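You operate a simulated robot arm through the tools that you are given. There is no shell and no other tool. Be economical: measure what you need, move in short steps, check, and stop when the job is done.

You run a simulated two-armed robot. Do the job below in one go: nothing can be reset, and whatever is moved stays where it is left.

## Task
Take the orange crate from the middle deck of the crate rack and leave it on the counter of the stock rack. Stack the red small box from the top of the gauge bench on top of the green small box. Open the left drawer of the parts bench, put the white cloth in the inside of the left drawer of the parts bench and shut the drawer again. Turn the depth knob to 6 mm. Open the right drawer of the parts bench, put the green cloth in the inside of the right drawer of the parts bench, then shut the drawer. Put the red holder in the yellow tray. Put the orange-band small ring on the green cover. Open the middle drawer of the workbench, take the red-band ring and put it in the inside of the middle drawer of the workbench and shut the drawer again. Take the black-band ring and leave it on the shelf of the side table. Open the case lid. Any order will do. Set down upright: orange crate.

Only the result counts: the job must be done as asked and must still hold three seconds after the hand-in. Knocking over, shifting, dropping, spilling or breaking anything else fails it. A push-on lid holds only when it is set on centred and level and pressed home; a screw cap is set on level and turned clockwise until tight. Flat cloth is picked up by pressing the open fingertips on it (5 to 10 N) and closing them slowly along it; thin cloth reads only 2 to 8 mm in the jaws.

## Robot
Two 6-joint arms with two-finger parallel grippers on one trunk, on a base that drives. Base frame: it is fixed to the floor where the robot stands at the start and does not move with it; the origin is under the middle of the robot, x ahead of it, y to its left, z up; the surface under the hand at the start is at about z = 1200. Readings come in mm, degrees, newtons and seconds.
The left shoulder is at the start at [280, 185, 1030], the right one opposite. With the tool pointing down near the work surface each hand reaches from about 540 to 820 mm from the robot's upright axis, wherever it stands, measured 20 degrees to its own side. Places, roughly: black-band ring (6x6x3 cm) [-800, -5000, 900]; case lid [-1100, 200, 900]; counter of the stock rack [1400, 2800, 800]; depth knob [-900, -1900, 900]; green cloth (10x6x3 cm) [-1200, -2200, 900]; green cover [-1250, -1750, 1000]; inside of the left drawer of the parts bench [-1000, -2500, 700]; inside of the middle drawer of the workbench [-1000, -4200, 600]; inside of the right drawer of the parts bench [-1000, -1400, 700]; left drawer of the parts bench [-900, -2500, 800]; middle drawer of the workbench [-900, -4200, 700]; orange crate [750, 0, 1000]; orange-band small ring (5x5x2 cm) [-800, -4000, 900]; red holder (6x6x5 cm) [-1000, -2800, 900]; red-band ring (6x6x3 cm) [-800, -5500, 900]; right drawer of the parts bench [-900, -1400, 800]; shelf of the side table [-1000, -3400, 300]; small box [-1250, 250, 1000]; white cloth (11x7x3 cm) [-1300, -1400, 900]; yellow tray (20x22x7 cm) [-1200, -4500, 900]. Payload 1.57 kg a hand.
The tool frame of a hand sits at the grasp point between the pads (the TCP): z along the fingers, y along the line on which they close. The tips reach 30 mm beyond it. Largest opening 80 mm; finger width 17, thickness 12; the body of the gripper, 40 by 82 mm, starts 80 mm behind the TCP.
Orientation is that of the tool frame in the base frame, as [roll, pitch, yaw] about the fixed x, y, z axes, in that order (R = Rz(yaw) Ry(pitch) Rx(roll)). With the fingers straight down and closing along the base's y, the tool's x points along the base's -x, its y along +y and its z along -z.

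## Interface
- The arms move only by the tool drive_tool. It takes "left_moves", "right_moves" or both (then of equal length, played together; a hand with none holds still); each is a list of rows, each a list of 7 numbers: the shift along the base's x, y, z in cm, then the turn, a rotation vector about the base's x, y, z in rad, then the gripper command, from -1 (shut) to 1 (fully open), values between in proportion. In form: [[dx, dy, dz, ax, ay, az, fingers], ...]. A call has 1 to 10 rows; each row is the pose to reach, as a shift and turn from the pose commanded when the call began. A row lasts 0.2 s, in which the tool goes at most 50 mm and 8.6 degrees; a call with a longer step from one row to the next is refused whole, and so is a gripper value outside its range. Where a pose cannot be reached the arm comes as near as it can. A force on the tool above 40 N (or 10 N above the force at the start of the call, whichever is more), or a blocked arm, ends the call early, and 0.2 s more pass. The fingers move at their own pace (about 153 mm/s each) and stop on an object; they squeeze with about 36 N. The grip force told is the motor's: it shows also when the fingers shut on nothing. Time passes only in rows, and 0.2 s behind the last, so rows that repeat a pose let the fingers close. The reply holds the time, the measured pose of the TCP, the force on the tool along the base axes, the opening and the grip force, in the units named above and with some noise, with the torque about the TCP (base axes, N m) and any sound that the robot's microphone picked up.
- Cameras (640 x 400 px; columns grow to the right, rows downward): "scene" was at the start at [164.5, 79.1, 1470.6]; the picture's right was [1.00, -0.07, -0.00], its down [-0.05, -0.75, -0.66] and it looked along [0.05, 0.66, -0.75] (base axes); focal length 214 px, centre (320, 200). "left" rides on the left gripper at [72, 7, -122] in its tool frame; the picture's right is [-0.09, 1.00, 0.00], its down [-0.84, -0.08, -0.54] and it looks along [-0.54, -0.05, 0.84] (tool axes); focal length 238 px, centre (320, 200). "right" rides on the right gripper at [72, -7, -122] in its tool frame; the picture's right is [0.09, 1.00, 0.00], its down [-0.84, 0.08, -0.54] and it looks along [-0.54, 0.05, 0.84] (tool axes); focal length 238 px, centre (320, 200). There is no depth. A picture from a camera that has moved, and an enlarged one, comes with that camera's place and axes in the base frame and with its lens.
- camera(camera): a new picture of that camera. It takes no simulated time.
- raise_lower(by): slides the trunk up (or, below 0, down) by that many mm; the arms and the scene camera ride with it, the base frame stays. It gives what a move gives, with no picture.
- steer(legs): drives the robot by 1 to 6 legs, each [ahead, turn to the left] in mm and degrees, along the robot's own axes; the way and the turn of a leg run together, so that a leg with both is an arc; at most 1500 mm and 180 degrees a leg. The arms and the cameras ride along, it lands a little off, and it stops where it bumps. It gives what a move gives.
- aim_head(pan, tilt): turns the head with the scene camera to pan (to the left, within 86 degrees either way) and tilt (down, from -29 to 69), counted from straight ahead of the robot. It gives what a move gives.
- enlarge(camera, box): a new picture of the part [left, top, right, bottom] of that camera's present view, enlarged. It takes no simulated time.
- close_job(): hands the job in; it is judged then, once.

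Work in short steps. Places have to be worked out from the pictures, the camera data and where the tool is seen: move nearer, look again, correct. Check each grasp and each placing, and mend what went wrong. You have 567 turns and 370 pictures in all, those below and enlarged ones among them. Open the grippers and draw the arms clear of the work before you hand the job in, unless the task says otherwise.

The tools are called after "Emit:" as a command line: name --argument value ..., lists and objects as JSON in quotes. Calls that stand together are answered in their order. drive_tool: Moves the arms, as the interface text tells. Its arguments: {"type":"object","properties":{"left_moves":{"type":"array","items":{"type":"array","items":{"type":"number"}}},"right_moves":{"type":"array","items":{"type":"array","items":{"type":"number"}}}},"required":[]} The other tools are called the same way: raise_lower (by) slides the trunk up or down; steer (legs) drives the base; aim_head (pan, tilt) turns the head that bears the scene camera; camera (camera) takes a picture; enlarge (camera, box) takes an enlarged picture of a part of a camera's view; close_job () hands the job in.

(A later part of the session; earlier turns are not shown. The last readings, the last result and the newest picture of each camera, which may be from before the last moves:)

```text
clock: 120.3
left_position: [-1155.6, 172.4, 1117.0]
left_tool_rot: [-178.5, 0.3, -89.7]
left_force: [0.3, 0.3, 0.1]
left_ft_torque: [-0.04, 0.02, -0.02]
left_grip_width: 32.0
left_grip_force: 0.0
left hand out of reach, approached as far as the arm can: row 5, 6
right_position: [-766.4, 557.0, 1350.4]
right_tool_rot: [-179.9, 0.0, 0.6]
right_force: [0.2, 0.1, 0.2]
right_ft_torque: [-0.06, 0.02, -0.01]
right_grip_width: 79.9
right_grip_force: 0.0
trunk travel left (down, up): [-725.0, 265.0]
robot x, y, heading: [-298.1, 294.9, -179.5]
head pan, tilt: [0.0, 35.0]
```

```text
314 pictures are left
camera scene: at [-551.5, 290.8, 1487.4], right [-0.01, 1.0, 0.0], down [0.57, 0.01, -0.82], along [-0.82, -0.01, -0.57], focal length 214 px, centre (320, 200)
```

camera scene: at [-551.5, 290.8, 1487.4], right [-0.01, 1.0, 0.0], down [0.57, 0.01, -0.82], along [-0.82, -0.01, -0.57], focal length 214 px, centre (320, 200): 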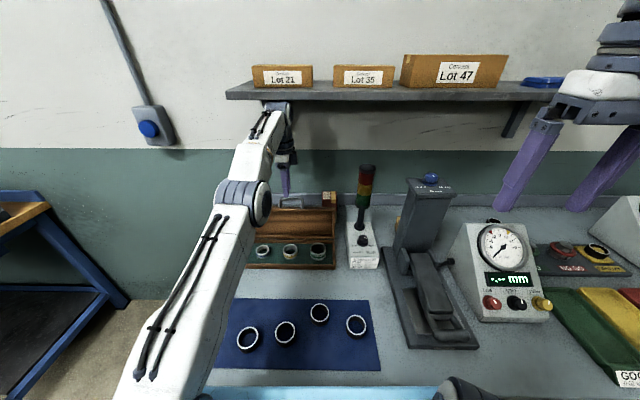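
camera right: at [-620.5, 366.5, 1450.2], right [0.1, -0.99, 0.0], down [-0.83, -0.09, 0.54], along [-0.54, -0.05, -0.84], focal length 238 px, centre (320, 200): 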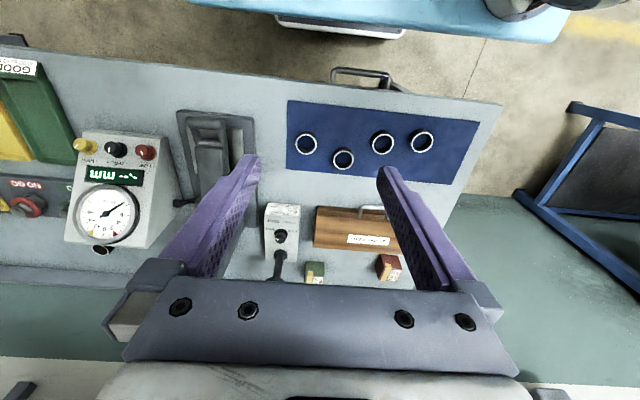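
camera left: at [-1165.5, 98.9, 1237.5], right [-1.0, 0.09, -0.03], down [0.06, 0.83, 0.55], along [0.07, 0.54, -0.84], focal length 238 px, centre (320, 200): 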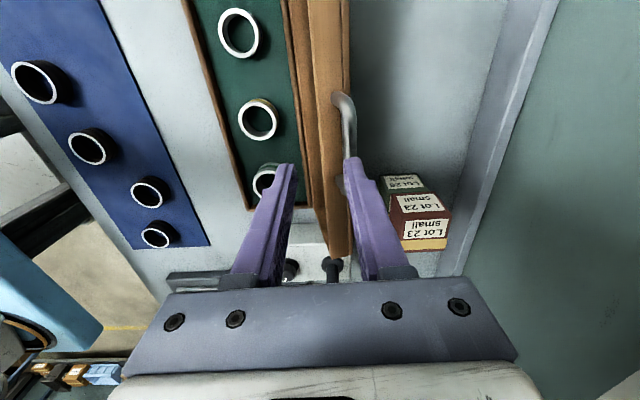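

Released. I raise the trunk to lift the fingers well clear, then retract the arm and verify.

Emit:
raise_lower --by 120

Emit:
drive_tool --left_moves '[[4, -2, 1, 0, 0, 0.14, 0], [8, -4, 2, 0, 0, 0.28, 0], [12, -6, 3, 0, 0, 0.42, 0], [16, -8, 3, 0, 0, 0.56, 0], [20, -10, 3, 0, 0, 0.7, 0.5], [24, -12, 3, 0, 0, 0.84, 1], [28, -14, 3, 0, 0, 0.98, 1], [32, -16, 3, 0, 0, 1.12, 1], [36, -18, 3, 0, 0, 1.26, 1], [40, -20, 3, 0, 0, 1.4, 1]]'

Emit:
camera --camera "scene"

```text
clock: 121.3
left_position: [-1145.8, 168.2, 1120.2]
left_tool_rot: [-169.4, -0.8, -89.4]
left_force: [0.6, -0.4, -0.2]
left_ft_torque: [0.01, 0.0, -0.02]
left_grip_width: 31.8
left_grip_force: 0.0
right_position: [-766.4, 558.0, 1442.4]
right_tool_rot: [-179.9, 0.0, 0.6]
right_force: [0.8, -0.1, -0.1]
right_ft_torque: [0.02, -0.01, 0.01]
right_grip_width: 79.8
right_grip_force: 0.0
trunk travel left (down, up): [-809.0, 181.0]
robot x, y, heading: [-304.7, 295.0, -179.2]
head pan, tilt: [0.0, 35.0]
stopped: the arm was blocked; the commanded pose is now the measured one
```

```text
clock: 123.5
left_position: [-746.7, -28.9, 1151.2]
left_tool_rot: [-170.0, -0.6, -9.2]
left_force: [-0.5, 0.3, 0.9]
left_ft_torque: [0.02, 0.01, 0.01]
left_grip_width: 79.9
left_grip_force: 0.0
right_position: [-766.3, 558.0, 1437.5]
right_tool_rot: [-179.8, 0.2, 0.6]
right_force: [-0.3, -0.3, 0.1]
right_ft_torque: [0.03, -0.03, 0.0]
right_grip_width: 80.1
right_grip_force: 0.1
trunk travel left (down, up): [-809.0, 181.0]
robot x, y, heading: [-303.5, 291.7, -179.3]
head pan, tilt: [0.0, 35.0]
```

```text
313 pictures are left
camera scene: at [-550.9, 291.6, 1574.3], right [-0.01, 1.0, 0.0], down [0.57, 0.01, -0.82], along [-0.82, -0.01, -0.57], focal length 214 px, centre (320, 200)
```

scene: 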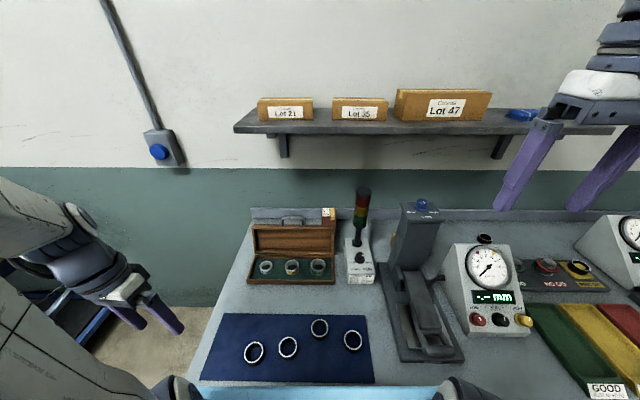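

The arm had met the shelf's underside but nothing seems moved. I enlarge to check lid and stack.

Emit:
enlarge --camera "scene" --box '[220, 80, 400, 300]'

```text
1.82 times, centred on (310, 190) of scene
camera zoom: at [-550.9, 291.6, 1574.3], right [-0.01, 1.0, 0.0], down [0.57, 0.01, -0.82], along [-0.82, -0.01, -0.57], focal length 390 px, centre (338, 218)
```

zoom: 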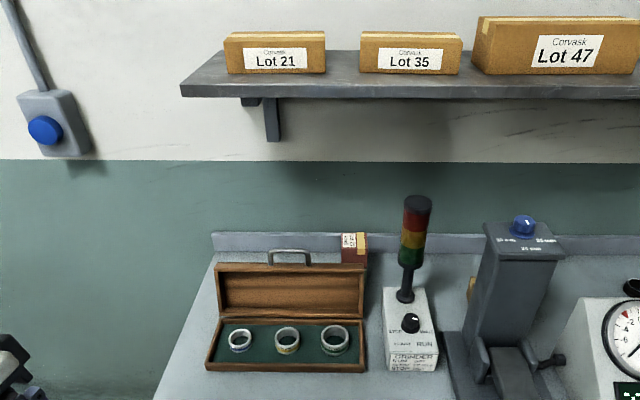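

All good at the gauge bench. I drive on toward the parts bench (y≈-1400…-2800).

Emit:
steer --legs '[[-100, 0], [0, 90], [1400, 0]]'

Emit:
aim_head --pan -50 --tilt 20

Emit:
camera --camera "scene"

```text
clock: 135.1
left_position: [126.7, -1548.1, 1150.4]
left_tool_rot: [-169.9, -0.7, 80.3]
left_force: [-0.4, -0.7, 0.9]
left_ft_torque: [0.0, -0.02, -0.04]
left_grip_width: 80.1
left_grip_force: 0.0
right_position: [-459.1, -1561.3, 1438.1]
right_tool_rot: [-180.0, 0.0, 90.3]
right_force: [-0.5, 0.5, -0.1]
right_ft_torque: [0.01, 0.0, -0.01]
right_grip_width: 80.1
right_grip_force: 0.1
trunk travel left (down, up): [-809.0, 181.0]
robot x, y, heading: [-193.5, -1100.6, -89.7]
head pan, tilt: [0.0, 35.0]
```

```text
clock: 136.2
left_position: [125.9, -1547.6, 1151.2]
left_tool_rot: [-169.9, -0.7, 80.3]
left_force: [-0.4, 0.0, 0.1]
left_ft_torque: [-0.03, -0.03, -0.01]
left_grip_width: 80.0
left_grip_force: 0.0
right_position: [-459.8, -1561.9, 1437.9]
right_tool_rot: [-179.8, 0.1, 90.3]
right_force: [0.0, 0.1, 0.8]
right_ft_torque: [0.0, 0.0, -0.04]
right_grip_width: 80.0
right_grip_force: 0.1
trunk travel left (down, up): [-809.0, 181.0]
robot x, y, heading: [-192.1, -1099.3, -89.7]
head pan, tilt: [-50.0, 20.0]
```

```text
311 pictures are left
camera scene: at [-263.8, -1319.1, 1598.2], right [-0.65, 0.76, 0.0], down [0.26, 0.22, -0.94], along [-0.72, -0.61, -0.34], focal length 214 px, centre (320, 200)
```

scene: 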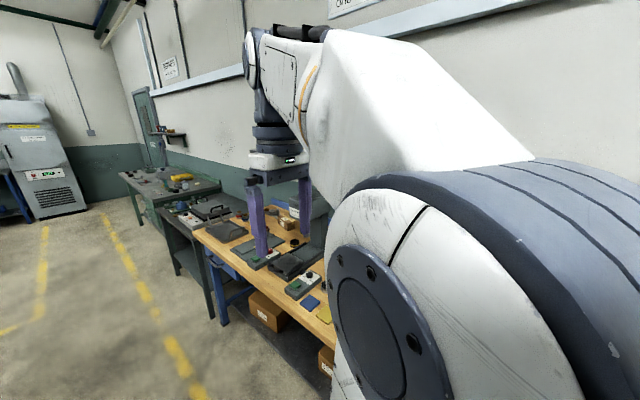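

I drive to y≈-1900 and face the parts bench.

Emit:
steer --legs '[[850, 0], [0, -90]]'

Emit:
aim_head --pan 0 --tilt 35

Emit:
camera --camera "scene"

```text
clock: 144.5
left_position: [-626.4, -2276.1, 1150.9]
left_tool_rot: [-169.9, -0.8, -8.8]
left_force: [0.1, 1.1, -0.6]
left_ft_torque: [0.02, -0.03, -0.01]
left_grip_width: 80.0
left_grip_force: 0.0
right_position: [-651.1, -1688.2, 1437.2]
right_tool_rot: [-179.9, 0.1, 1.2]
right_force: [-0.4, 0.5, 0.2]
right_ft_torque: [0.01, 0.01, 0.01]
right_grip_width: 79.9
right_grip_force: 0.1
trunk travel left (down, up): [-809.0, 181.0]
robot x, y, heading: [-184.0, -1948.1, -178.7]
head pan, tilt: [-50.0, 20.0]
```

```text
clock: 145.7
left_position: [-627.3, -2276.3, 1151.0]
left_tool_rot: [-169.9, -0.7, -8.8]
left_force: [-0.3, -0.4, -0.2]
left_ft_torque: [0.0, 0.02, 0.01]
left_grip_width: 80.0
left_grip_force: 0.1
right_position: [-650.7, -1688.2, 1437.7]
right_tool_rot: [-179.9, 0.2, 1.2]
right_force: [-0.1, -0.7, -0.3]
right_ft_torque: [-0.01, 0.0, 0.01]
right_grip_width: 79.9
right_grip_force: 0.0
trunk travel left (down, up): [-809.0, 181.0]
robot x, y, heading: [-182.1, -1949.6, -178.8]
head pan, tilt: [0.0, 35.0]
```

```text
310 pictures are left
camera scene: at [-433.2, -1953.0, 1574.4], right [-0.02, 1.0, 0.0], down [0.57, 0.01, -0.82], along [-0.82, -0.02, -0.57], focal length 214 px, centre (320, 200)
```

scene: 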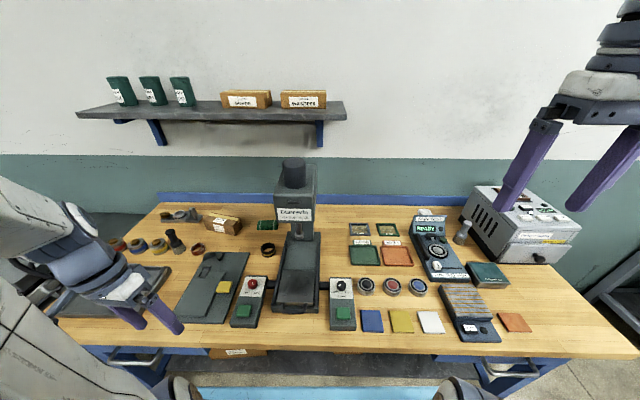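

I enlarge sections of this bench to identify the items.

Emit:
enlarge --camera "scene" --box '[220, 180, 380, 340]'

Emit:
enlarge --camera "scene" --box '[340, 180, 540, 340]'

Emit:
enlarge --camera "scene" --box '[40, 180, 260, 340]'

```text
2.50 times, centred on (300, 260) of scene
camera zoom: at [-433.2, -1953.0, 1574.4], right [-0.02, 1.0, 0.0], down [0.57, 0.01, -0.82], along [-0.82, -0.02, -0.57], focal length 536 px, centre (370, 50)
```

zoom: 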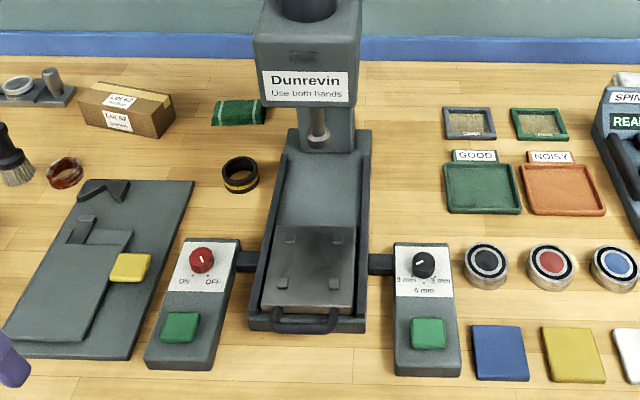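

```text
2.50 times, centred on (440, 260) of scene
camera zoom: at [-433.2, -1953.0, 1574.4], right [-0.02, 1.0, 0.0], down [0.57, 0.01, -0.82], along [-0.82, -0.02, -0.57], focal length 536 px, centre (20, 50)
```

zoom: 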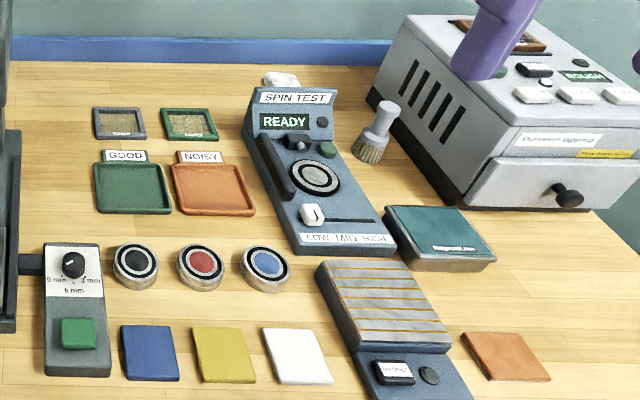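

```text
2.50 times, centred on (150, 260) of scene
camera zoom: at [-433.2, -1953.0, 1574.4], right [-0.02, 1.0, 0.0], down [0.57, 0.01, -0.82], along [-0.82, -0.02, -0.57], focal length 536 px, centre (745, 50)
```

zoom: 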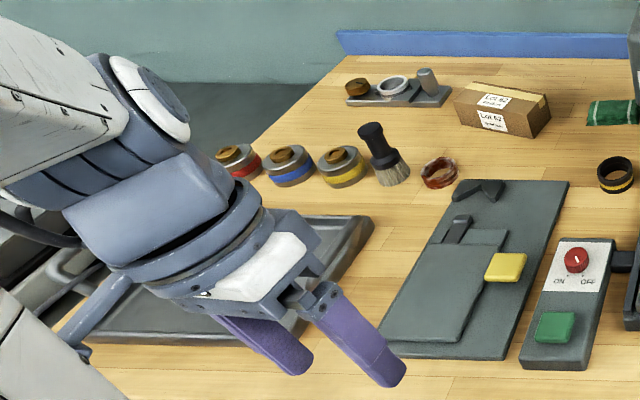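

Knob panel reads 0 / 3 / 6 mm. Green cloth ≈(-1180,-2220), white cloth ≈(-1303,-1442). I start with the knob at ≈(-861,-1893): bring the right hand over it.

Emit:
raise_lower --by -84

Emit:
drive_tool --right_moves '[[-2.1, -2.1, -2.6, 0, 0, 0, 1], [-4.2, -4.2, -5.2, 0, 0, 0, 1], [-6.3, -6.3, -7.8, 0, 0, 0, 1], [-8.4, -8.4, -10.4, 0, 0, 0, 1], [-10.5, -10.5, -13, 0, 0, 0, 1], [-12.6, -12.6, -15.6, 0, 0, 0, 1], [-14.7, -14.7, -18.2, 0, 0, 0, 1], [-16.8, -16.8, -20.5, 0, 0, 0, 1], [-18.9, -18.9, -22, 0, 0, 0, 1], [-20, -20.5, -23, 0, 0, 0, 1]]'

Emit:
camera --camera "right"

```text
clock: 146.9
left_position: [-626.4, -2275.1, 1066.8]
left_tool_rot: [-169.9, -0.7, -8.9]
left_force: [-0.8, -0.8, -0.5]
left_ft_torque: [-0.01, 0.01, 0.02]
left_grip_width: 79.7
left_grip_force: 0.0
right_position: [-651.7, -1688.3, 1355.4]
right_tool_rot: [-179.9, 0.1, 1.2]
right_force: [-0.3, -0.1, -0.1]
right_ft_torque: [0.03, 0.01, 0.02]
right_grip_width: 80.1
right_grip_force: 0.3
trunk travel left (down, up): [-725.0, 265.0]
robot x, y, heading: [-183.2, -1946.0, -178.6]
head pan, tilt: [0.0, 35.0]
```

```text
clock: 149.1
left_position: [-628.0, -2276.4, 1066.9]
left_tool_rot: [-169.9, -0.7, -8.8]
left_force: [0.0, -0.4, -0.4]
left_ft_torque: [-0.01, 0.0, 0.0]
left_grip_width: 80.0
left_grip_force: 0.0
right_position: [-851.4, -1894.5, 1124.9]
right_tool_rot: [-179.9, 0.0, 1.2]
right_force: [0.2, -0.5, 1.0]
right_ft_torque: [-0.04, 0.0, -0.03]
right_grip_width: 80.3
right_grip_force: 0.1
trunk travel left (down, up): [-725.0, 265.0]
robot x, y, heading: [-183.7, -1951.3, -178.6]
head pan, tilt: [0.0, 35.0]
```

```text
306 pictures are left
camera right: at [-780.4, -1885.4, 1247.1], right [0.11, -0.99, 0.0], down [-0.83, -0.1, 0.54], along [-0.54, -0.06, -0.84], focal length 238 px, centre (320, 200)
```

right: 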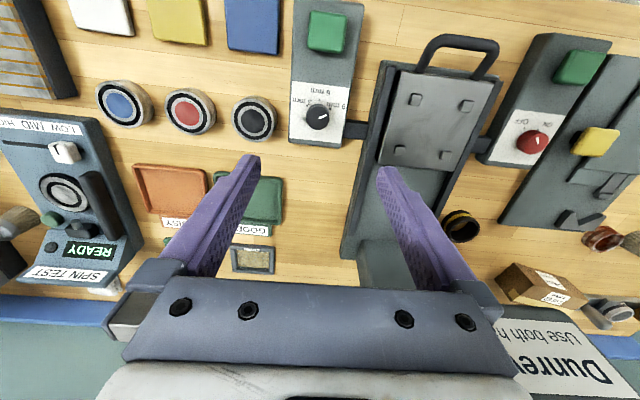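

Emit:
enlarge --camera "right" --box '[270, 60, 370, 160]'

```text
4.00 times, centred on (320, 110) of right
camera zoom: at [-780.4, -1885.4, 1247.1], right [0.11, -0.99, 0.0], down [-0.83, -0.1, 0.54], along [-0.54, -0.06, -0.84], focal length 953 px, centre (320, 560)
```

zoom: 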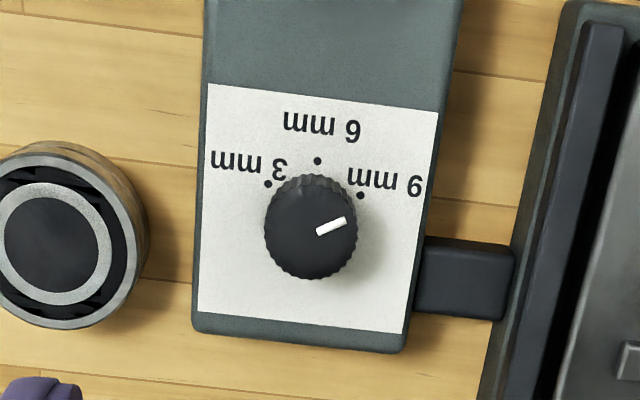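

Emit:
enlarge --camera "scene" --box '[315, 265, 375, 325]'

```text
6.67 times, centred on (345, 295) of scene
camera zoom: at [-433.1, -1953.1, 1490.3], right [-0.02, 1.0, 0.0], down [0.57, 0.01, -0.82], along [-0.82, -0.02, -0.57], focal length 1430 px, centre (153, -433)
```

zoom: 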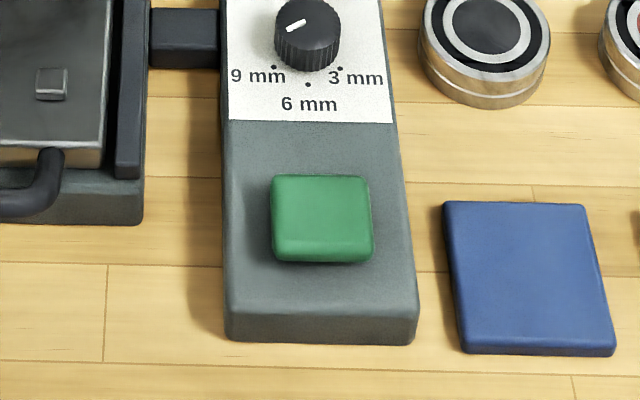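

Dial: 9 left, 6 at the front (+x), 3 right; pointer now ≈-58° from the 6 mark. Knob ≈(-857,-1891), top z≈939, Ø30. I move above it with yaw −0.5 rad and narrowed fingers.

Emit:
drive_tool --right_moves '[[-0.2, 0, -3, 0, 0, -0.14, 0.5], [-0.4, 0.2, -6, 0, 0, -0.28, 0.3], [-0.6, 0.35, -9, 0, 0, -0.42, 0.3], [-0.6, 0.35, -12, 0, 0, -0.5, 0.3], [-0.6, 0.35, -13.5, 0, 0, -0.5, 0.3]]'

Emit:
camera --camera "right"

```text
clock: 150.3
left_position: [-626.1, -2274.3, 1067.7]
left_tool_rot: [-169.9, -0.7, -8.8]
left_force: [-0.5, -0.5, 0.2]
left_ft_torque: [-0.03, 0.0, -0.02]
left_grip_width: 80.0
left_grip_force: 0.1
right_position: [-856.4, -1888.7, 989.5]
right_tool_rot: [-180.0, 0.2, -27.5]
right_force: [-0.2, 0.6, 0.4]
right_ft_torque: [0.01, -0.01, -0.02]
right_grip_width: 51.7
right_grip_force: 0.0
trunk travel left (down, up): [-725.0, 265.0]
robot x, y, heading: [-183.2, -1950.6, -178.6]
head pan, tilt: [0.0, 35.0]
```

```text
303 pictures are left
camera right: at [-791.4, -1916.8, 1111.6], right [-0.38, -0.93, 0.0], down [-0.78, 0.32, 0.54], along [-0.5, 0.21, -0.84], focal length 238 px, centre (320, 200)
```

right: 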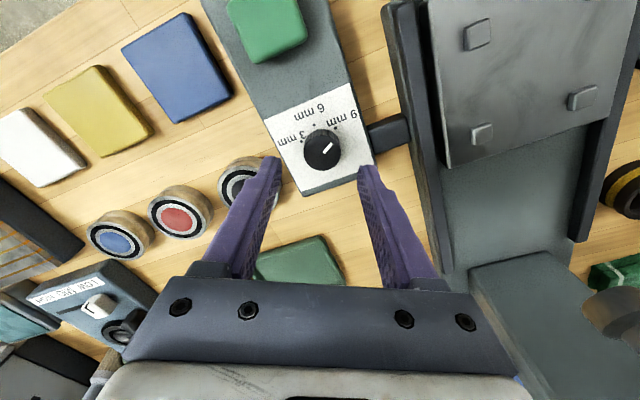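

Correct by (+4, −4) mm, descend to z≈953, and grip the knob.

Emit:
drive_tool --right_moves '[[0.4, -0.4, -1, 0, 0, 0, 0.3], [0.4, -0.4, -2, 0, 0, 0, 0.3], [0.4, -0.4, -3, 0, 0, 0, 0.3], [0.4, -0.4, -3.6, 0, 0, 0, 0.3]]'

Emit:
camera --camera "right"

```text
clock: 151.3
left_position: [-628.1, -2276.2, 1067.4]
left_tool_rot: [-169.8, -0.7, -8.9]
left_force: [-0.1, -0.2, -0.3]
left_ft_torque: [-0.03, 0.01, 0.0]
left_grip_width: 79.4
left_grip_force: 0.0
right_position: [-853.2, -1894.2, 951.9]
right_tool_rot: [-179.9, 0.1, -27.5]
right_force: [-0.9, 0.8, -0.4]
right_ft_torque: [-0.03, 0.0, -0.01]
right_grip_width: 51.9
right_grip_force: 0.1
trunk travel left (down, up): [-725.0, 265.0]
robot x, y, heading: [-185.1, -1947.2, -179.0]
head pan, tilt: [0.0, 35.0]
```

```text
302 pictures are left
camera right: at [-786.9, -1920.8, 1075.2], right [-0.38, -0.93, 0.0], down [-0.78, 0.32, 0.54], along [-0.5, 0.21, -0.84], focal length 238 px, centre (320, 200)
```

right: 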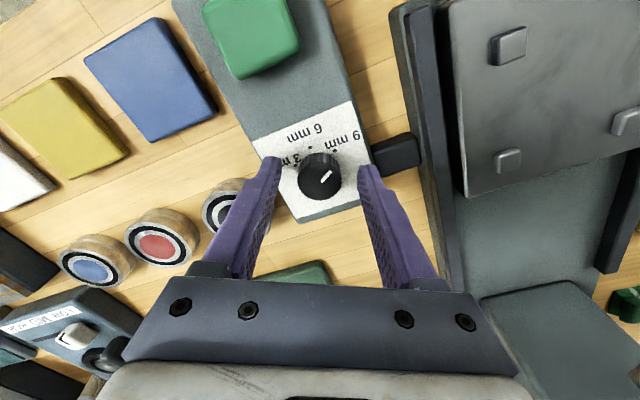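

Emit:
drive_tool --right_moves '[[0.2, 0, -0.2, 0, 0, 0, 0], [0.2, 0, -0.2, 0, 0, 0, -0.5], [0.2, 0, -0.2, 0, 0, 0, -1], [0.2, 0, -0.2, 0, 0, 0, -1]]'

Emit:
drive_tool --right_moves '[[0, 0, 0, 0, 0, 0.12, -1], [0, 0, 0, 0, 0, 0.24, -1], [0, 0, 0, 0, 0, 0.36, -1], [0, 0, 0, 0, 0, 0.48, -1]]'

Emit:
camera --camera "right"

```text
clock: 152.3
left_position: [-625.2, -2276.6, 1066.8]
left_tool_rot: [-169.9, -0.6, -8.8]
left_force: [0.5, -0.1, 1.2]
left_ft_torque: [0.02, -0.01, -0.01]
left_grip_width: 80.0
left_grip_force: 0.0
right_position: [-851.6, -1893.9, 950.0]
right_tool_rot: [-180.0, 0.2, -27.3]
right_force: [-2.7, -5.1, -3.3]
right_ft_torque: [-0.28, 0.67, 0.07]
right_grip_width: 29.6
right_grip_force: 39.0
trunk travel left (down, up): [-725.0, 265.0]
robot x, y, heading: [-182.8, -1949.0, -178.6]
head pan, tilt: [0.0, 35.0]
```

```text
clock: 153.3
left_position: [-626.6, -2274.2, 1066.9]
left_tool_rot: [-169.9, -0.7, -8.7]
left_force: [0.9, -0.7, 0.8]
left_ft_torque: [0.02, 0.0, -0.02]
left_grip_width: 79.9
left_grip_force: 0.0
right_position: [-849.8, -1892.4, 951.0]
right_tool_rot: [-179.9, 0.1, 0.0]
right_force: [-6.5, 21.7, -3.1]
right_ft_torque: [0.15, 1.27, -0.16]
right_grip_width: 29.6
right_grip_force: 38.9
trunk travel left (down, up): [-725.0, 265.0]
robot x, y, heading: [-182.7, -1949.4, -178.8]
head pan, tilt: [0.0, 35.0]
```

```text
301 pictures are left
camera right: at [-779.8, -1884.5, 1073.3], right [0.09, -1.0, 0.0], down [-0.84, -0.08, 0.54], along [-0.54, -0.05, -0.84], focal length 238 px, centre (320, 200)
```

right: 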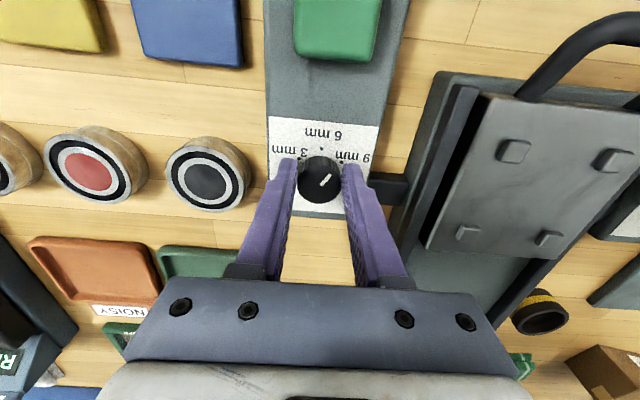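

Emit:
enlarge --camera "right" --box '[270, 120, 370, 220]'

```text
4.00 times, centred on (320, 170) of right
camera zoom: at [-779.8, -1884.5, 1073.3], right [0.09, -1.0, 0.0], down [-0.84, -0.08, 0.54], along [-0.54, -0.05, -0.84], focal length 953 px, centre (320, 320)
```

zoom: 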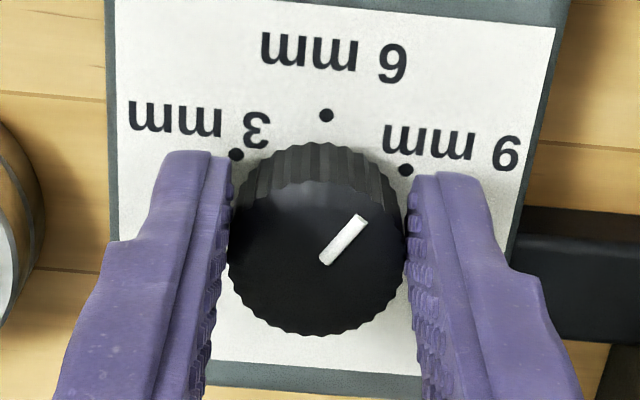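

Pointer is now ≈−32°. I turn a further 0.56 rad.

Emit:
drive_tool --right_moves '[[0, 0, 0, 0, 0, 0.12, -1], [0, 0, 0, 0, 0, 0.24, -1], [0, 0, 0, 0, 0, 0.36, -1], [0, 0, 0, 0, 0, 0.48, -1], [0, 0, 0, 0, 0, 0.56, -1], [0, 0, 0, 0, 0, 0.56, -1]]'

Emit:
enlarge --camera "right" --box '[270, 120, 370, 220]'

```text
clock: 153.9
left_position: [-627.2, -2274.6, 1067.7]
left_tool_rot: [-169.9, -0.8, -8.8]
left_force: [-0.9, -0.2, -0.2]
left_ft_torque: [-0.03, 0.01, 0.0]
left_grip_width: 80.2
left_grip_force: 0.1
right_position: [-850.7, -1891.4, 950.9]
right_tool_rot: [-179.7, 0.0, 11.0]
right_force: [-3.7, 5.7, 0.1]
right_ft_torque: [0.39, -0.29, -0.06]
right_grip_width: 29.8
right_grip_force: 39.2
trunk travel left (down, up): [-725.0, 265.0]
robot x, y, heading: [-186.7, -1948.8, -178.8]
head pan, tilt: [0.0, 35.0]
stopped in row 2 (right hand): the force on the tool passed its limit at 41 N (the readings are from after the stop); the commanded pose is now the measured one
```

```text
4.00 times, centred on (320, 170) of right
camera zoom: at [-782.6, -1870.0, 1073.4], right [0.28, -0.96, -0.01], down [-0.81, -0.24, 0.54], along [-0.52, -0.15, -0.84], focal length 953 px, centre (320, 320)
```

zoom: 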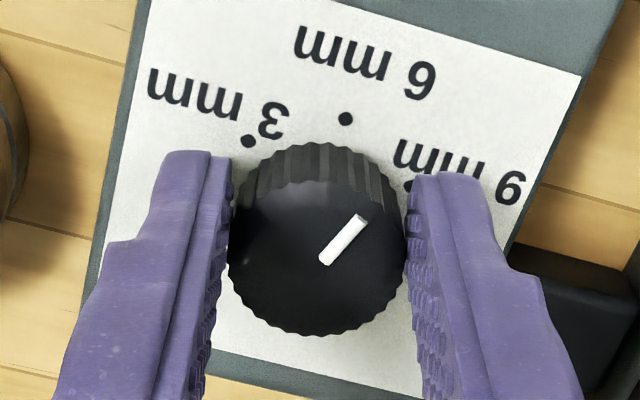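

Emit:
drive_tool --right_moves '[[0, 0, 0, 0, 0, 0.1, -1], [0, 0, 0, 0, 0, 0.2, -1], [0, 0, 0, 0, 0, 0.3, -1], [0, 0, 0, 0, 0, 0.36, -1], [0, 0, 0, 0, 0, 0.36, -1]]'

Emit:
enlarge --camera "right" --box '[270, 120, 370, 220]'

```text
clock: 155.0
left_position: [-626.6, -2274.2, 1067.4]
left_tool_rot: [-169.9, -0.7, -8.7]
left_force: [-0.3, -0.6, 0.4]
left_ft_torque: [-0.01, -0.01, -0.05]
left_grip_width: 80.0
left_grip_force: 0.0
right_position: [-851.3, -1887.5, 951.1]
right_tool_rot: [-179.6, 0.0, 31.8]
right_force: [-2.8, 6.1, -0.4]
right_ft_torque: [0.51, -0.34, -0.02]
right_grip_width: 29.6
right_grip_force: 39.3
trunk travel left (down, up): [-725.0, 265.0]
robot x, y, heading: [-184.6, -1946.6, -178.7]
head pan, tilt: [0.0, 35.0]
stopped in row 5 (right hand): the force on the tool passed its limit at 41 N (the readings are from after the stop); the commanded pose is now the measured one
```

```text
4.00 times, centred on (320, 170) of right
camera zoom: at [-794.7, -1844.8, 1073.4], right [0.6, -0.8, -0.01], down [-0.67, -0.51, 0.54], along [-0.44, -0.32, -0.84], focal length 953 px, centre (320, 320)
```

zoom: 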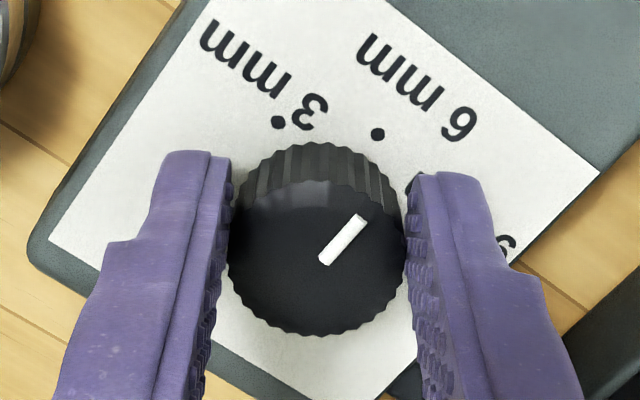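

Pointer lines up with 6 mm (within a few degrees). I release and lift away.

Emit:
drive_tool --right_moves '[[0, 0, 0, 0, 0, 0, -0.3], [0, 0, 0, 0, 0, 0, 0.3], [0, 0, 1, 0, 0, 0, 0.3], [0, 0, 4, 0, 0, -0.12, 0.3], [0, 0, 8, 0, 0, -0.26, 0.3], [0, 0, 12, 0, 0, -0.4, 0.3], [0, 0, 16, 0, 0, -0.53, 0.5]]'

Emit:
enlarge --camera "right" --box '[260, 40, 400, 160]'

Emit:
camera --camera "scene"

```text
clock: 156.6
left_position: [-626.4, -2274.6, 1066.8]
left_tool_rot: [-169.9, -0.7, -8.8]
left_force: [-0.7, -0.2, -0.1]
left_ft_torque: [-0.01, -0.01, -0.04]
left_grip_width: 79.9
left_grip_force: 0.0
right_position: [-850.7, -1888.5, 1109.2]
right_tool_rot: [-179.6, 0.0, 1.2]
right_force: [-0.1, 0.0, -0.2]
right_ft_torque: [0.01, -0.02, -0.01]
right_grip_width: 60.3
right_grip_force: 0.0
trunk travel left (down, up): [-725.0, 265.0]
robot x, y, heading: [-185.2, -1951.8, -179.0]
head pan, tilt: [0.0, 35.0]
```

```text
3.33 times, centred on (330, 100) of right
camera zoom: at [-781.2, -1881.0, 1232.9], right [0.11, -0.99, -0.01], down [-0.84, -0.1, 0.54], along [-0.54, -0.05, -0.84], focal length 794 px, centre (287, 533)
```

zoom: 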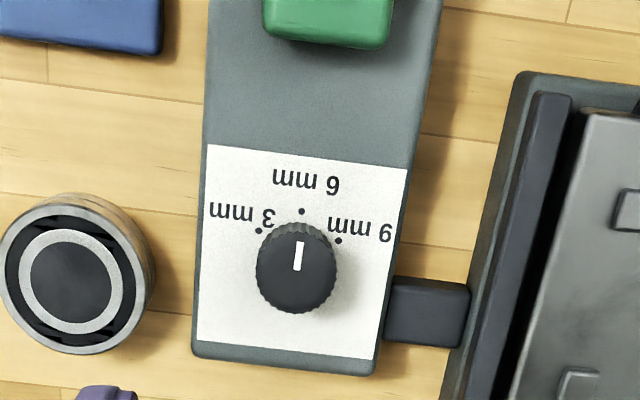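

```text
296 pictures are left
camera scene: at [-433.4, -1952.1, 1490.3], right [-0.02, 1.0, 0.0], down [0.57, 0.01, -0.82], along [-0.82, -0.02, -0.57], focal length 214 px, centre (320, 200)
```

scene: 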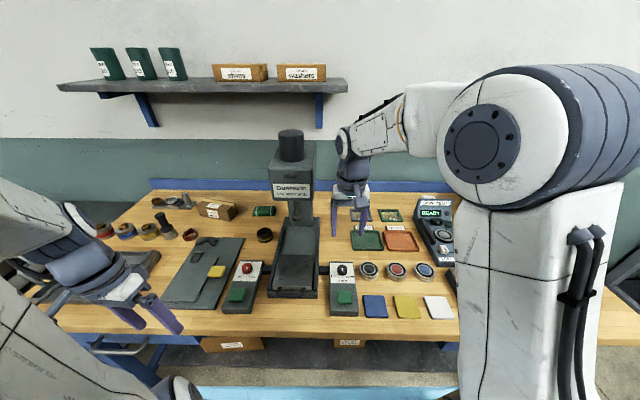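

Knob set at 6 mm; nothing moved. Next: pick the green cloth with the left hand. I drive up 110 mm, level the left tool and move over the cloth.

Emit:
steer --legs '[[110, 0]]'

Emit:
drive_tool --left_moves '[[0, 0, 2, -0.09, 0, 0.075, 1], [-4, 0, 4, -0.176, 0, 0.15, 1], [-8, 0, 6, -0.176, 0, 0.15, 1], [-12, 1, 8, -0.176, 0, 0.15, 1], [-16, 2, 10, -0.176, 0, 0.15, 1], [-20, 3, 10, -0.176, 0, 0.15, 1], [-24, 4, 10, -0.176, 0, 0.15, 1], [-28, 5, 10, -0.176, 0, 0.15, 1], [-31, 5, 9, -0.176, 0, 0.15, 1]]' --right_moves '[[3, 2, 2, 0, 0, 0, 1], [6, 4, 4, 0, 0, 0, 1], [9, 6, 6, 0, 0, 0, 1], [12, 8, 8, 0, 0, 0, 1], [15, 10, 10, 0, 0, 0, 1], [18, 12, 12, 0, 0, 0, 1], [20, 14, 14, 0, 0, 0, 1], [20, 14, 16, 0, 0, 0, 1], [20, 14, 16, 0, 0, 0, 1]]'

Emit:
camera --camera "left"

Emit:
camera --camera "scene"

```text
clock: 157.8
left_position: [-737.6, -2276.5, 1068.1]
left_tool_rot: [-169.9, -0.8, -8.9]
left_force: [0.1, 0.0, 1.0]
left_ft_torque: [0.0, 0.05, 0.01]
left_grip_width: 79.8
left_grip_force: 0.0
right_position: [-961.7, -1891.2, 1110.0]
right_tool_rot: [-179.6, 0.0, 1.4]
right_force: [-0.2, -0.2, 0.2]
right_ft_torque: [0.02, 0.0, 0.02]
right_grip_width: 59.9
right_grip_force: 0.1
trunk travel left (down, up): [-725.0, 265.0]
robot x, y, heading: [-293.7, -1949.7, -178.9]
head pan, tilt: [0.0, 35.0]
```

```text
clock: 159.8
left_position: [-1048.2, -2227.6, 1157.8]
left_tool_rot: [180.0, -1.4, 0.0]
left_force: [-0.4, -0.5, 0.6]
left_ft_torque: [-0.02, 0.0, 0.02]
left_grip_width: 80.1
left_grip_force: 0.0
right_position: [-800.4, -1747.1, 1275.0]
right_tool_rot: [-179.6, -0.1, 1.4]
right_force: [-1.2, -0.4, -0.3]
right_ft_torque: [0.02, 0.04, 0.03]
right_grip_width: 79.8
right_grip_force: 0.0
right hand out of reach, approached as far as the arm can: row 6, 7, 8, 9
trunk travel left (down, up): [-725.0, 265.0]
robot x, y, heading: [-295.6, -1947.5, -178.6]
head pan, tilt: [0.0, 35.0]
```

```text
295 pictures are left
camera left: at [-979.8, -2232.8, 1281.1], right [-0.09, -1.0, 0.0], down [-0.85, 0.08, 0.52], along [-0.52, 0.05, -0.85], focal length 238 px, centre (320, 200)
```

left: 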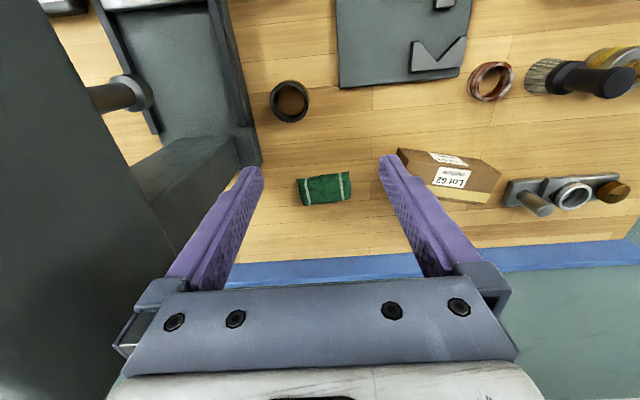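

```text
294 pictures are left
camera scene: at [-544.3, -1954.1, 1490.4], right [-0.02, 1.0, 0.0], down [0.57, 0.01, -0.82], along [-0.82, -0.02, -0.57], focal length 214 px, centre (320, 200)
```

scene: 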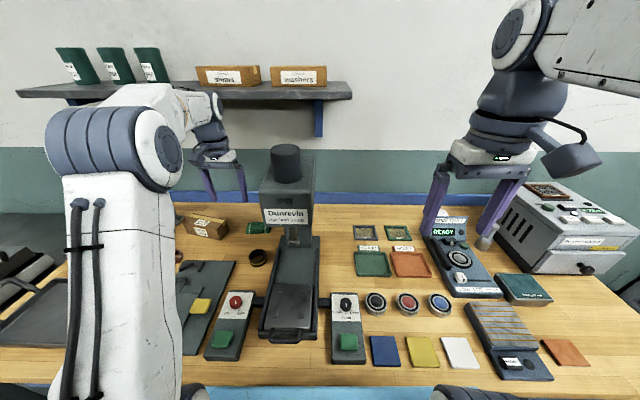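

Green cloth: centre (-1183,-2222), 10 cm along y, 6 cm along x. I turn the left tool 90° to close along x and move above it.

Emit:
drive_tool --left_moves '[[-1, 0, 0, 0, 0, -0.149, 1], [-2, 0, 0, 0, 0, -0.298, 1], [-3, 0, 0, 0, 0, -0.447, 1], [-4, 0, 0, 0, 0, -0.596, 1], [-5, 0, 0, 0, 0, -0.745, 1], [-6, 0, -1, 0, 0, -0.894, 1], [-7, 0, -2, 0, 0, -1.043, 1], [-8, 0, -4, 0, 0, -1.192, 1], [-9, 0.2, -7, 0, 0, -1.341, 1], [-10, 0.5, -10, 0, 0, -1.49, 1]]'

Emit:
camera --camera "left"

```text
clock: 162.0
left_position: [-1149.3, -2222.1, 1056.7]
left_tool_rot: [-180.0, -1.5, -85.5]
left_force: [0.7, 0.1, -0.4]
left_ft_torque: [-0.04, -0.01, 0.03]
left_grip_width: 80.2
left_grip_force: 0.1
right_position: [-801.2, -1747.7, 1275.1]
right_tool_rot: [-179.5, 0.0, 1.4]
right_force: [0.3, 0.5, -0.4]
right_ft_torque: [-0.02, 0.04, -0.01]
right_grip_width: 80.1
right_grip_force: 0.0
trunk travel left (down, up): [-725.0, 265.0]
robot x, y, heading: [-295.5, -1948.0, -178.8]
head pan, tilt: [0.0, 35.0]
```

```text
293 pictures are left
camera left: at [-1150.6, -2291.2, 1180.0], right [-1.0, 0.01, 0.0], down [0.01, 0.85, 0.52], along [0.01, 0.52, -0.85], focal length 238 px, centre (320, 200)
```

left: 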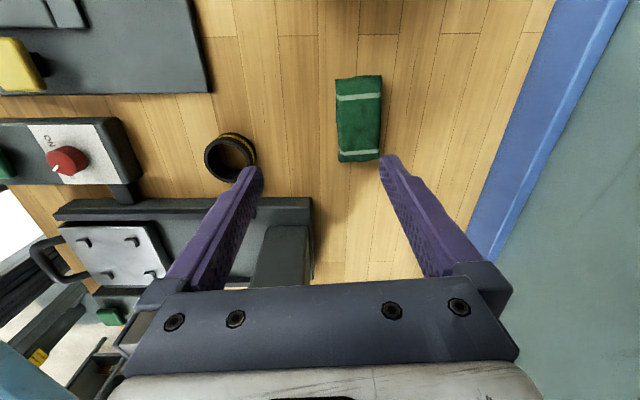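

Emit:
drive_tool --left_moves '[[-2, -0.4, -3, 0, 0, -0.07, 1], [-4.2, -0.7, -6, 0, 0, -0.07, 1], [-4.2, -0.7, -9, 0, 0, -0.07, 1]]'

Emit:
camera --camera "left"

```text
clock: 162.8
left_position: [-1188.3, -2228.5, 966.0]
left_tool_rot: [-179.9, -1.5, -89.4]
left_force: [0.3, -0.4, -0.8]
left_ft_torque: [0.01, 0.01, 0.0]
left_grip_width: 79.9
left_grip_force: 0.1
left hand out of reach, approached as far as the arm can: row 2, 3
right_position: [-801.8, -1746.8, 1275.1]
right_tool_rot: [-179.5, -0.1, 1.5]
right_force: [-0.5, 0.1, 0.9]
right_ft_torque: [0.01, 0.01, -0.04]
right_grip_width: 80.2
right_grip_force: 0.1
trunk travel left (down, up): [-725.0, 265.0]
robot x, y, heading: [-295.1, -1949.0, -178.8]
head pan, tilt: [0.0, 35.0]
```

```text
292 pictures are left
camera left: at [-1193.7, -2296.9, 1089.2], right [-1.0, 0.08, 0.0], down [0.07, 0.85, 0.52], along [0.05, 0.52, -0.85], focal length 238 px, centre (320, 200)
```

left: 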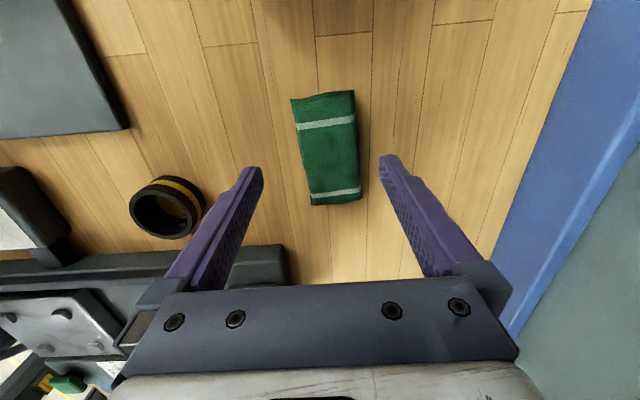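

Cloth lies between the fingers. I lower to just above the bench and close.

Emit:
drive_tool --left_moves '[[-0.6, 0, -1.5, 0, 0, 0, 1], [-0.6, 0, -3, 0, 0, 0, 1], [-0.6, 0, -4.2, 0, 0, 0, 1]]'

Emit:
drive_tool --left_moves '[[0, 0, 0, 0, 0, 0, 0.6], [0, 0, 0, 0, 0, 0, 0.3], [0, 0, 0, 0, 0, 0, 0], [0, 0, 0, 0, 0, 0, -0.4], [0, 0, 0, 0, 0, 0, -1], [0, 0, 0, 0, 0, 0, -1]]'

Emit:
camera --camera "left"

```text
clock: 163.6
left_position: [-1189.7, -2228.4, 924.4]
left_tool_rot: [-179.9, -1.4, -89.3]
left_force: [0.0, 0.3, 0.1]
left_ft_torque: [-0.01, 0.0, 0.01]
left_grip_width: 80.1
left_grip_force: 0.1
left hand out of reach, approached as far as the arm can: row 1, 2
right_position: [-801.5, -1746.1, 1276.6]
right_tool_rot: [-179.4, -0.1, 1.4]
right_force: [0.6, -0.7, 0.5]
right_ft_torque: [0.03, 0.0, 0.01]
right_grip_width: 79.8
right_grip_force: 0.0
trunk travel left (down, up): [-725.0, 265.0]
robot x, y, heading: [-295.7, -1954.5, -178.8]
head pan, tilt: [0.0, 35.0]
```

```text
clock: 165.0
left_position: [-1190.5, -2228.2, 925.2]
left_tool_rot: [-179.9, -1.4, -89.3]
left_force: [-0.2, 0.5, -0.8]
left_ft_torque: [0.02, -0.02, -0.02]
left_grip_width: 53.4
left_grip_force: 36.0
right_position: [-801.1, -1747.3, 1275.5]
right_tool_rot: [-179.5, -0.1, 1.4]
right_force: [0.5, -0.3, -0.9]
right_ft_torque: [0.0, 0.01, 0.0]
right_grip_width: 80.1
right_grip_force: 0.0
trunk travel left (down, up): [-725.0, 265.0]
robot x, y, heading: [-296.3, -1948.0, -178.9]
head pan, tilt: [0.0, 35.0]
```

```text
291 pictures are left
camera left: at [-1196.3, -2296.8, 1048.1], right [-1.0, 0.08, 0.0], down [0.07, 0.85, 0.52], along [0.05, 0.52, -0.85], focal length 238 px, centre (320, 200)
```

left: 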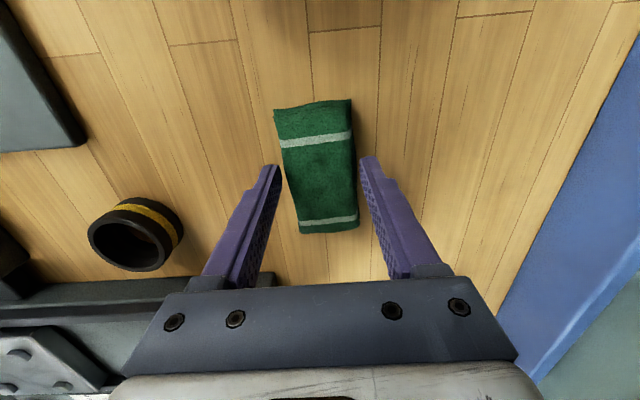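

Gripped at 53 mm. I lift 15 cm and check.

Emit:
drive_tool --left_moves '[[0, 0, 2, 0, 0, 0, -1], [0, 0, 5, 0, 0, 0, -1], [0.5, 0, 9, 0, 0, 0, -1], [2, -1, 13, 0, 0, 0, -1], [5, -2, 16, 0, 0, 0, -1]]'

Emit:
camera --camera "left"

```text
clock: 166.2
left_position: [-1159.2, -2248.2, 1083.9]
left_tool_rot: [-179.9, -1.5, -89.5]
left_force: [-0.2, -0.3, -0.7]
left_ft_torque: [-0.03, 0.0, -0.02]
left_grip_width: 53.1
left_grip_force: 36.0
left hand out of reach, approached as far as the arm can: row 1, 2, 3, 5
right_position: [-799.7, -1747.8, 1275.2]
right_tool_rot: [-179.6, 0.0, 1.5]
right_force: [-0.7, 0.4, -0.4]
right_ft_torque: [0.0, 0.01, 0.03]
right_grip_width: 79.9
right_grip_force: 0.1
trunk travel left (down, up): [-725.0, 265.0]
robot x, y, heading: [-295.1, -1950.0, -178.9]
head pan, tilt: [0.0, 35.0]
```

```text
290 pictures are left
camera left: at [-1165.9, -2317.9, 1207.5], right [-1.0, 0.08, 0.0], down [0.07, 0.85, 0.52], along [0.05, 0.52, -0.85], focal length 238 px, centre (320, 200)
```

left: 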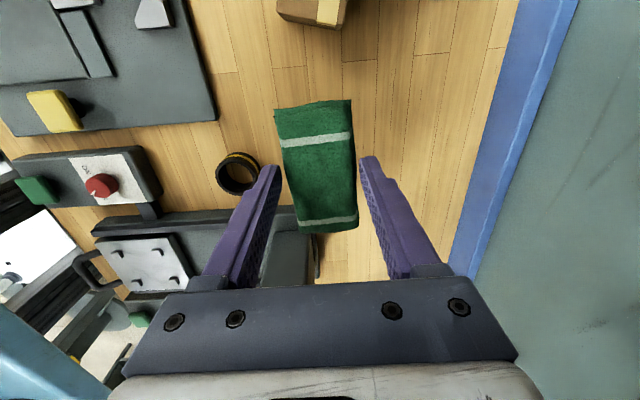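

Cloth held. I retract the left arm, back off, and move over to the right drawer (handle ≈(-677,-1398,800)).

Emit:
drive_tool --left_moves '[[5, 0, 2, 0, 0, 0, -1], [10, 0, 4, 0, 0, 0, -1], [15, 0, 6, 0, 0, 0, -1], [20, 0, 8, 0, 0, 0, -1], [25, 0, 10, 0, 0, 0, -1], [30, 0, 12, 0, 0, 0, -1], [35, 0, 14, 0, 0, 0, -1], [38, 0, 14, 0, 0, 0, -1]]'

Emit:
steer --legs '[[-230, 0], [0, -90], [440, 0], [0, 90]]'

Emit:
camera --camera "scene"

Emit:
camera --camera "right"

```text
refused: row 1 steps farther than a row can; nothing moved
```

```text
clock: 168.8
left_position: [-957.7, -2147.0, 1083.0]
left_tool_rot: [-179.4, -2.2, -95.8]
left_force: [-0.4, -0.8, 0.4]
left_ft_torque: [0.01, 0.01, 0.0]
left_grip_width: 52.9
left_grip_force: 35.7
right_position: [-543.3, -1681.5, 1275.2]
right_tool_rot: [-179.5, -0.3, -5.7]
right_force: [-0.4, -0.5, -0.4]
right_ft_torque: [0.01, -0.01, 0.01]
right_grip_width: 79.9
right_grip_force: 0.0
trunk travel left (down, up): [-725.0, 265.0]
robot x, y, heading: [-70.4, -1943.9, 174.0]
head pan, tilt: [0.0, 35.0]
stopped in leg 2: the force on the tool passed its limit at 74 N (the readings are from after the stop); the commanded pose is now the measured one
```

```text
289 pictures are left
camera scene: at [-313.6, -1919.6, 1490.3], right [0.1, 0.99, 0.0], down [0.57, -0.06, -0.82], along [-0.81, 0.08, -0.57], focal length 214 px, centre (320, 200)
```

scene: 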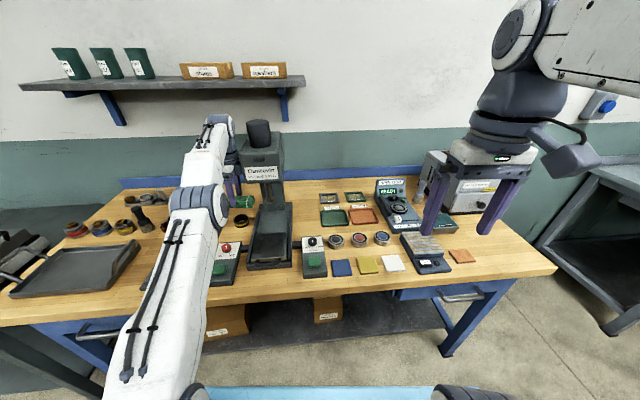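

```text
288 pictures are left
camera right: at [-472.0, -1682.8, 1398.1], right [-0.01, -1.0, -0.01], down [-0.84, 0.0, 0.54], along [-0.54, 0.01, -0.84], focal length 238 px, centre (320, 200)
```

right: 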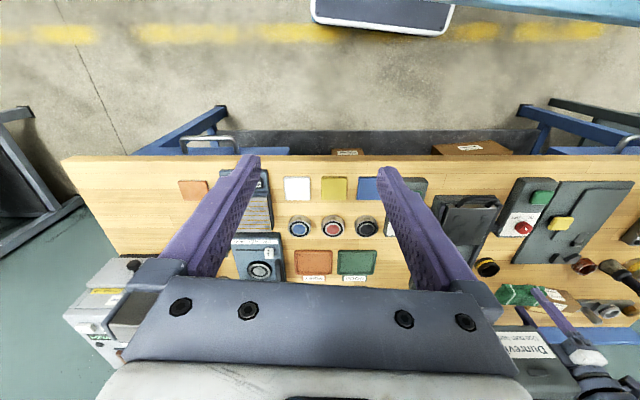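

The retraction was refused (step too long) and the hand brushed the press; it stopped. I move the left hand away from the press first, then retract.

Emit:
drive_tool --left_moves '[[0.5, -3, 0.5, 0, 0, 0, -1], [1, -6, 1, 0, 0, 0, -1], [4, -8, 3, 0, 0, 0, -1], [8, -8, 5, 0, 0, 0, -1], [12, -8, 7, 0, 0, 0, -1], [16, -8, 9, 0, 0, 0, -1], [20, -8, 11, 0, 0, 0, -1], [24, -8, 13, 0, 0, 0, -1], [28, -8, 14, 0, 0, 0, -1], [32, -8, 14, 0, 0, 0, -1]]'

Emit:
camera --camera "scene"

Emit:
camera --camera "left"

```text
clock: 171.0
left_position: [-637.4, -2226.4, 1222.8]
left_tool_rot: [-179.3, -2.2, -95.7]
left_force: [-0.7, 0.6, -0.5]
left_ft_torque: [0.0, -0.02, 0.01]
left_grip_width: 53.0
left_grip_force: 35.7
right_position: [-542.4, -1681.6, 1273.6]
right_tool_rot: [-179.4, -0.2, -5.7]
right_force: [-0.6, -0.8, -0.3]
right_ft_torque: [0.01, -0.02, 0.01]
right_grip_width: 79.8
right_grip_force: 0.1
trunk travel left (down, up): [-725.0, 265.0]
robot x, y, heading: [-64.1, -1947.7, 173.9]
head pan, tilt: [0.0, 35.0]
```

```text
287 pictures are left
camera scene: at [-313.8, -1919.5, 1490.3], right [0.1, 0.99, 0.0], down [0.57, -0.06, -0.82], along [-0.81, 0.08, -0.57], focal length 214 px, centre (320, 200)
```

scene: 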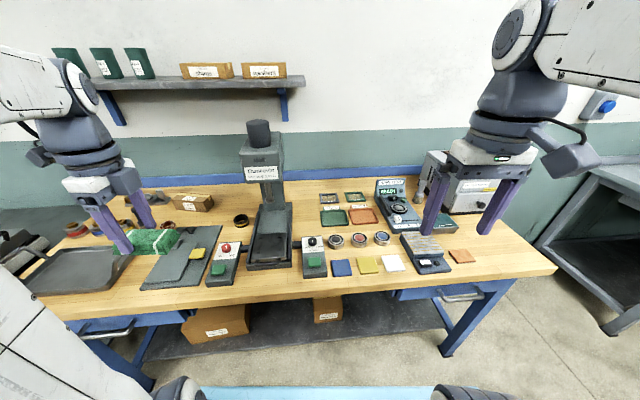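

```text
286 pictures are left
camera left: at [-652.1, -2293.2, 1346.9], right [-0.98, 0.19, -0.02], down [0.16, 0.85, 0.51], along [0.11, 0.5, -0.86], focal length 238 px, centre (320, 200)
```

left: 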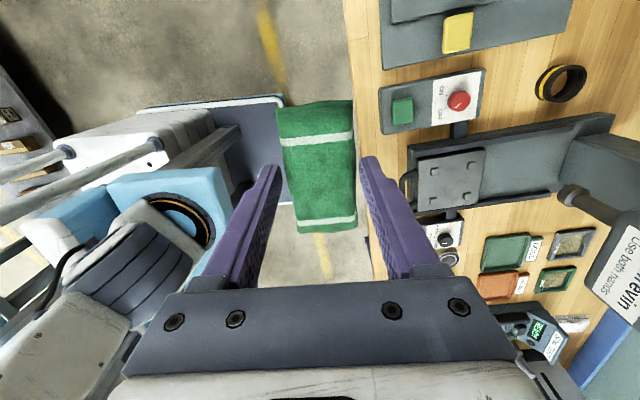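

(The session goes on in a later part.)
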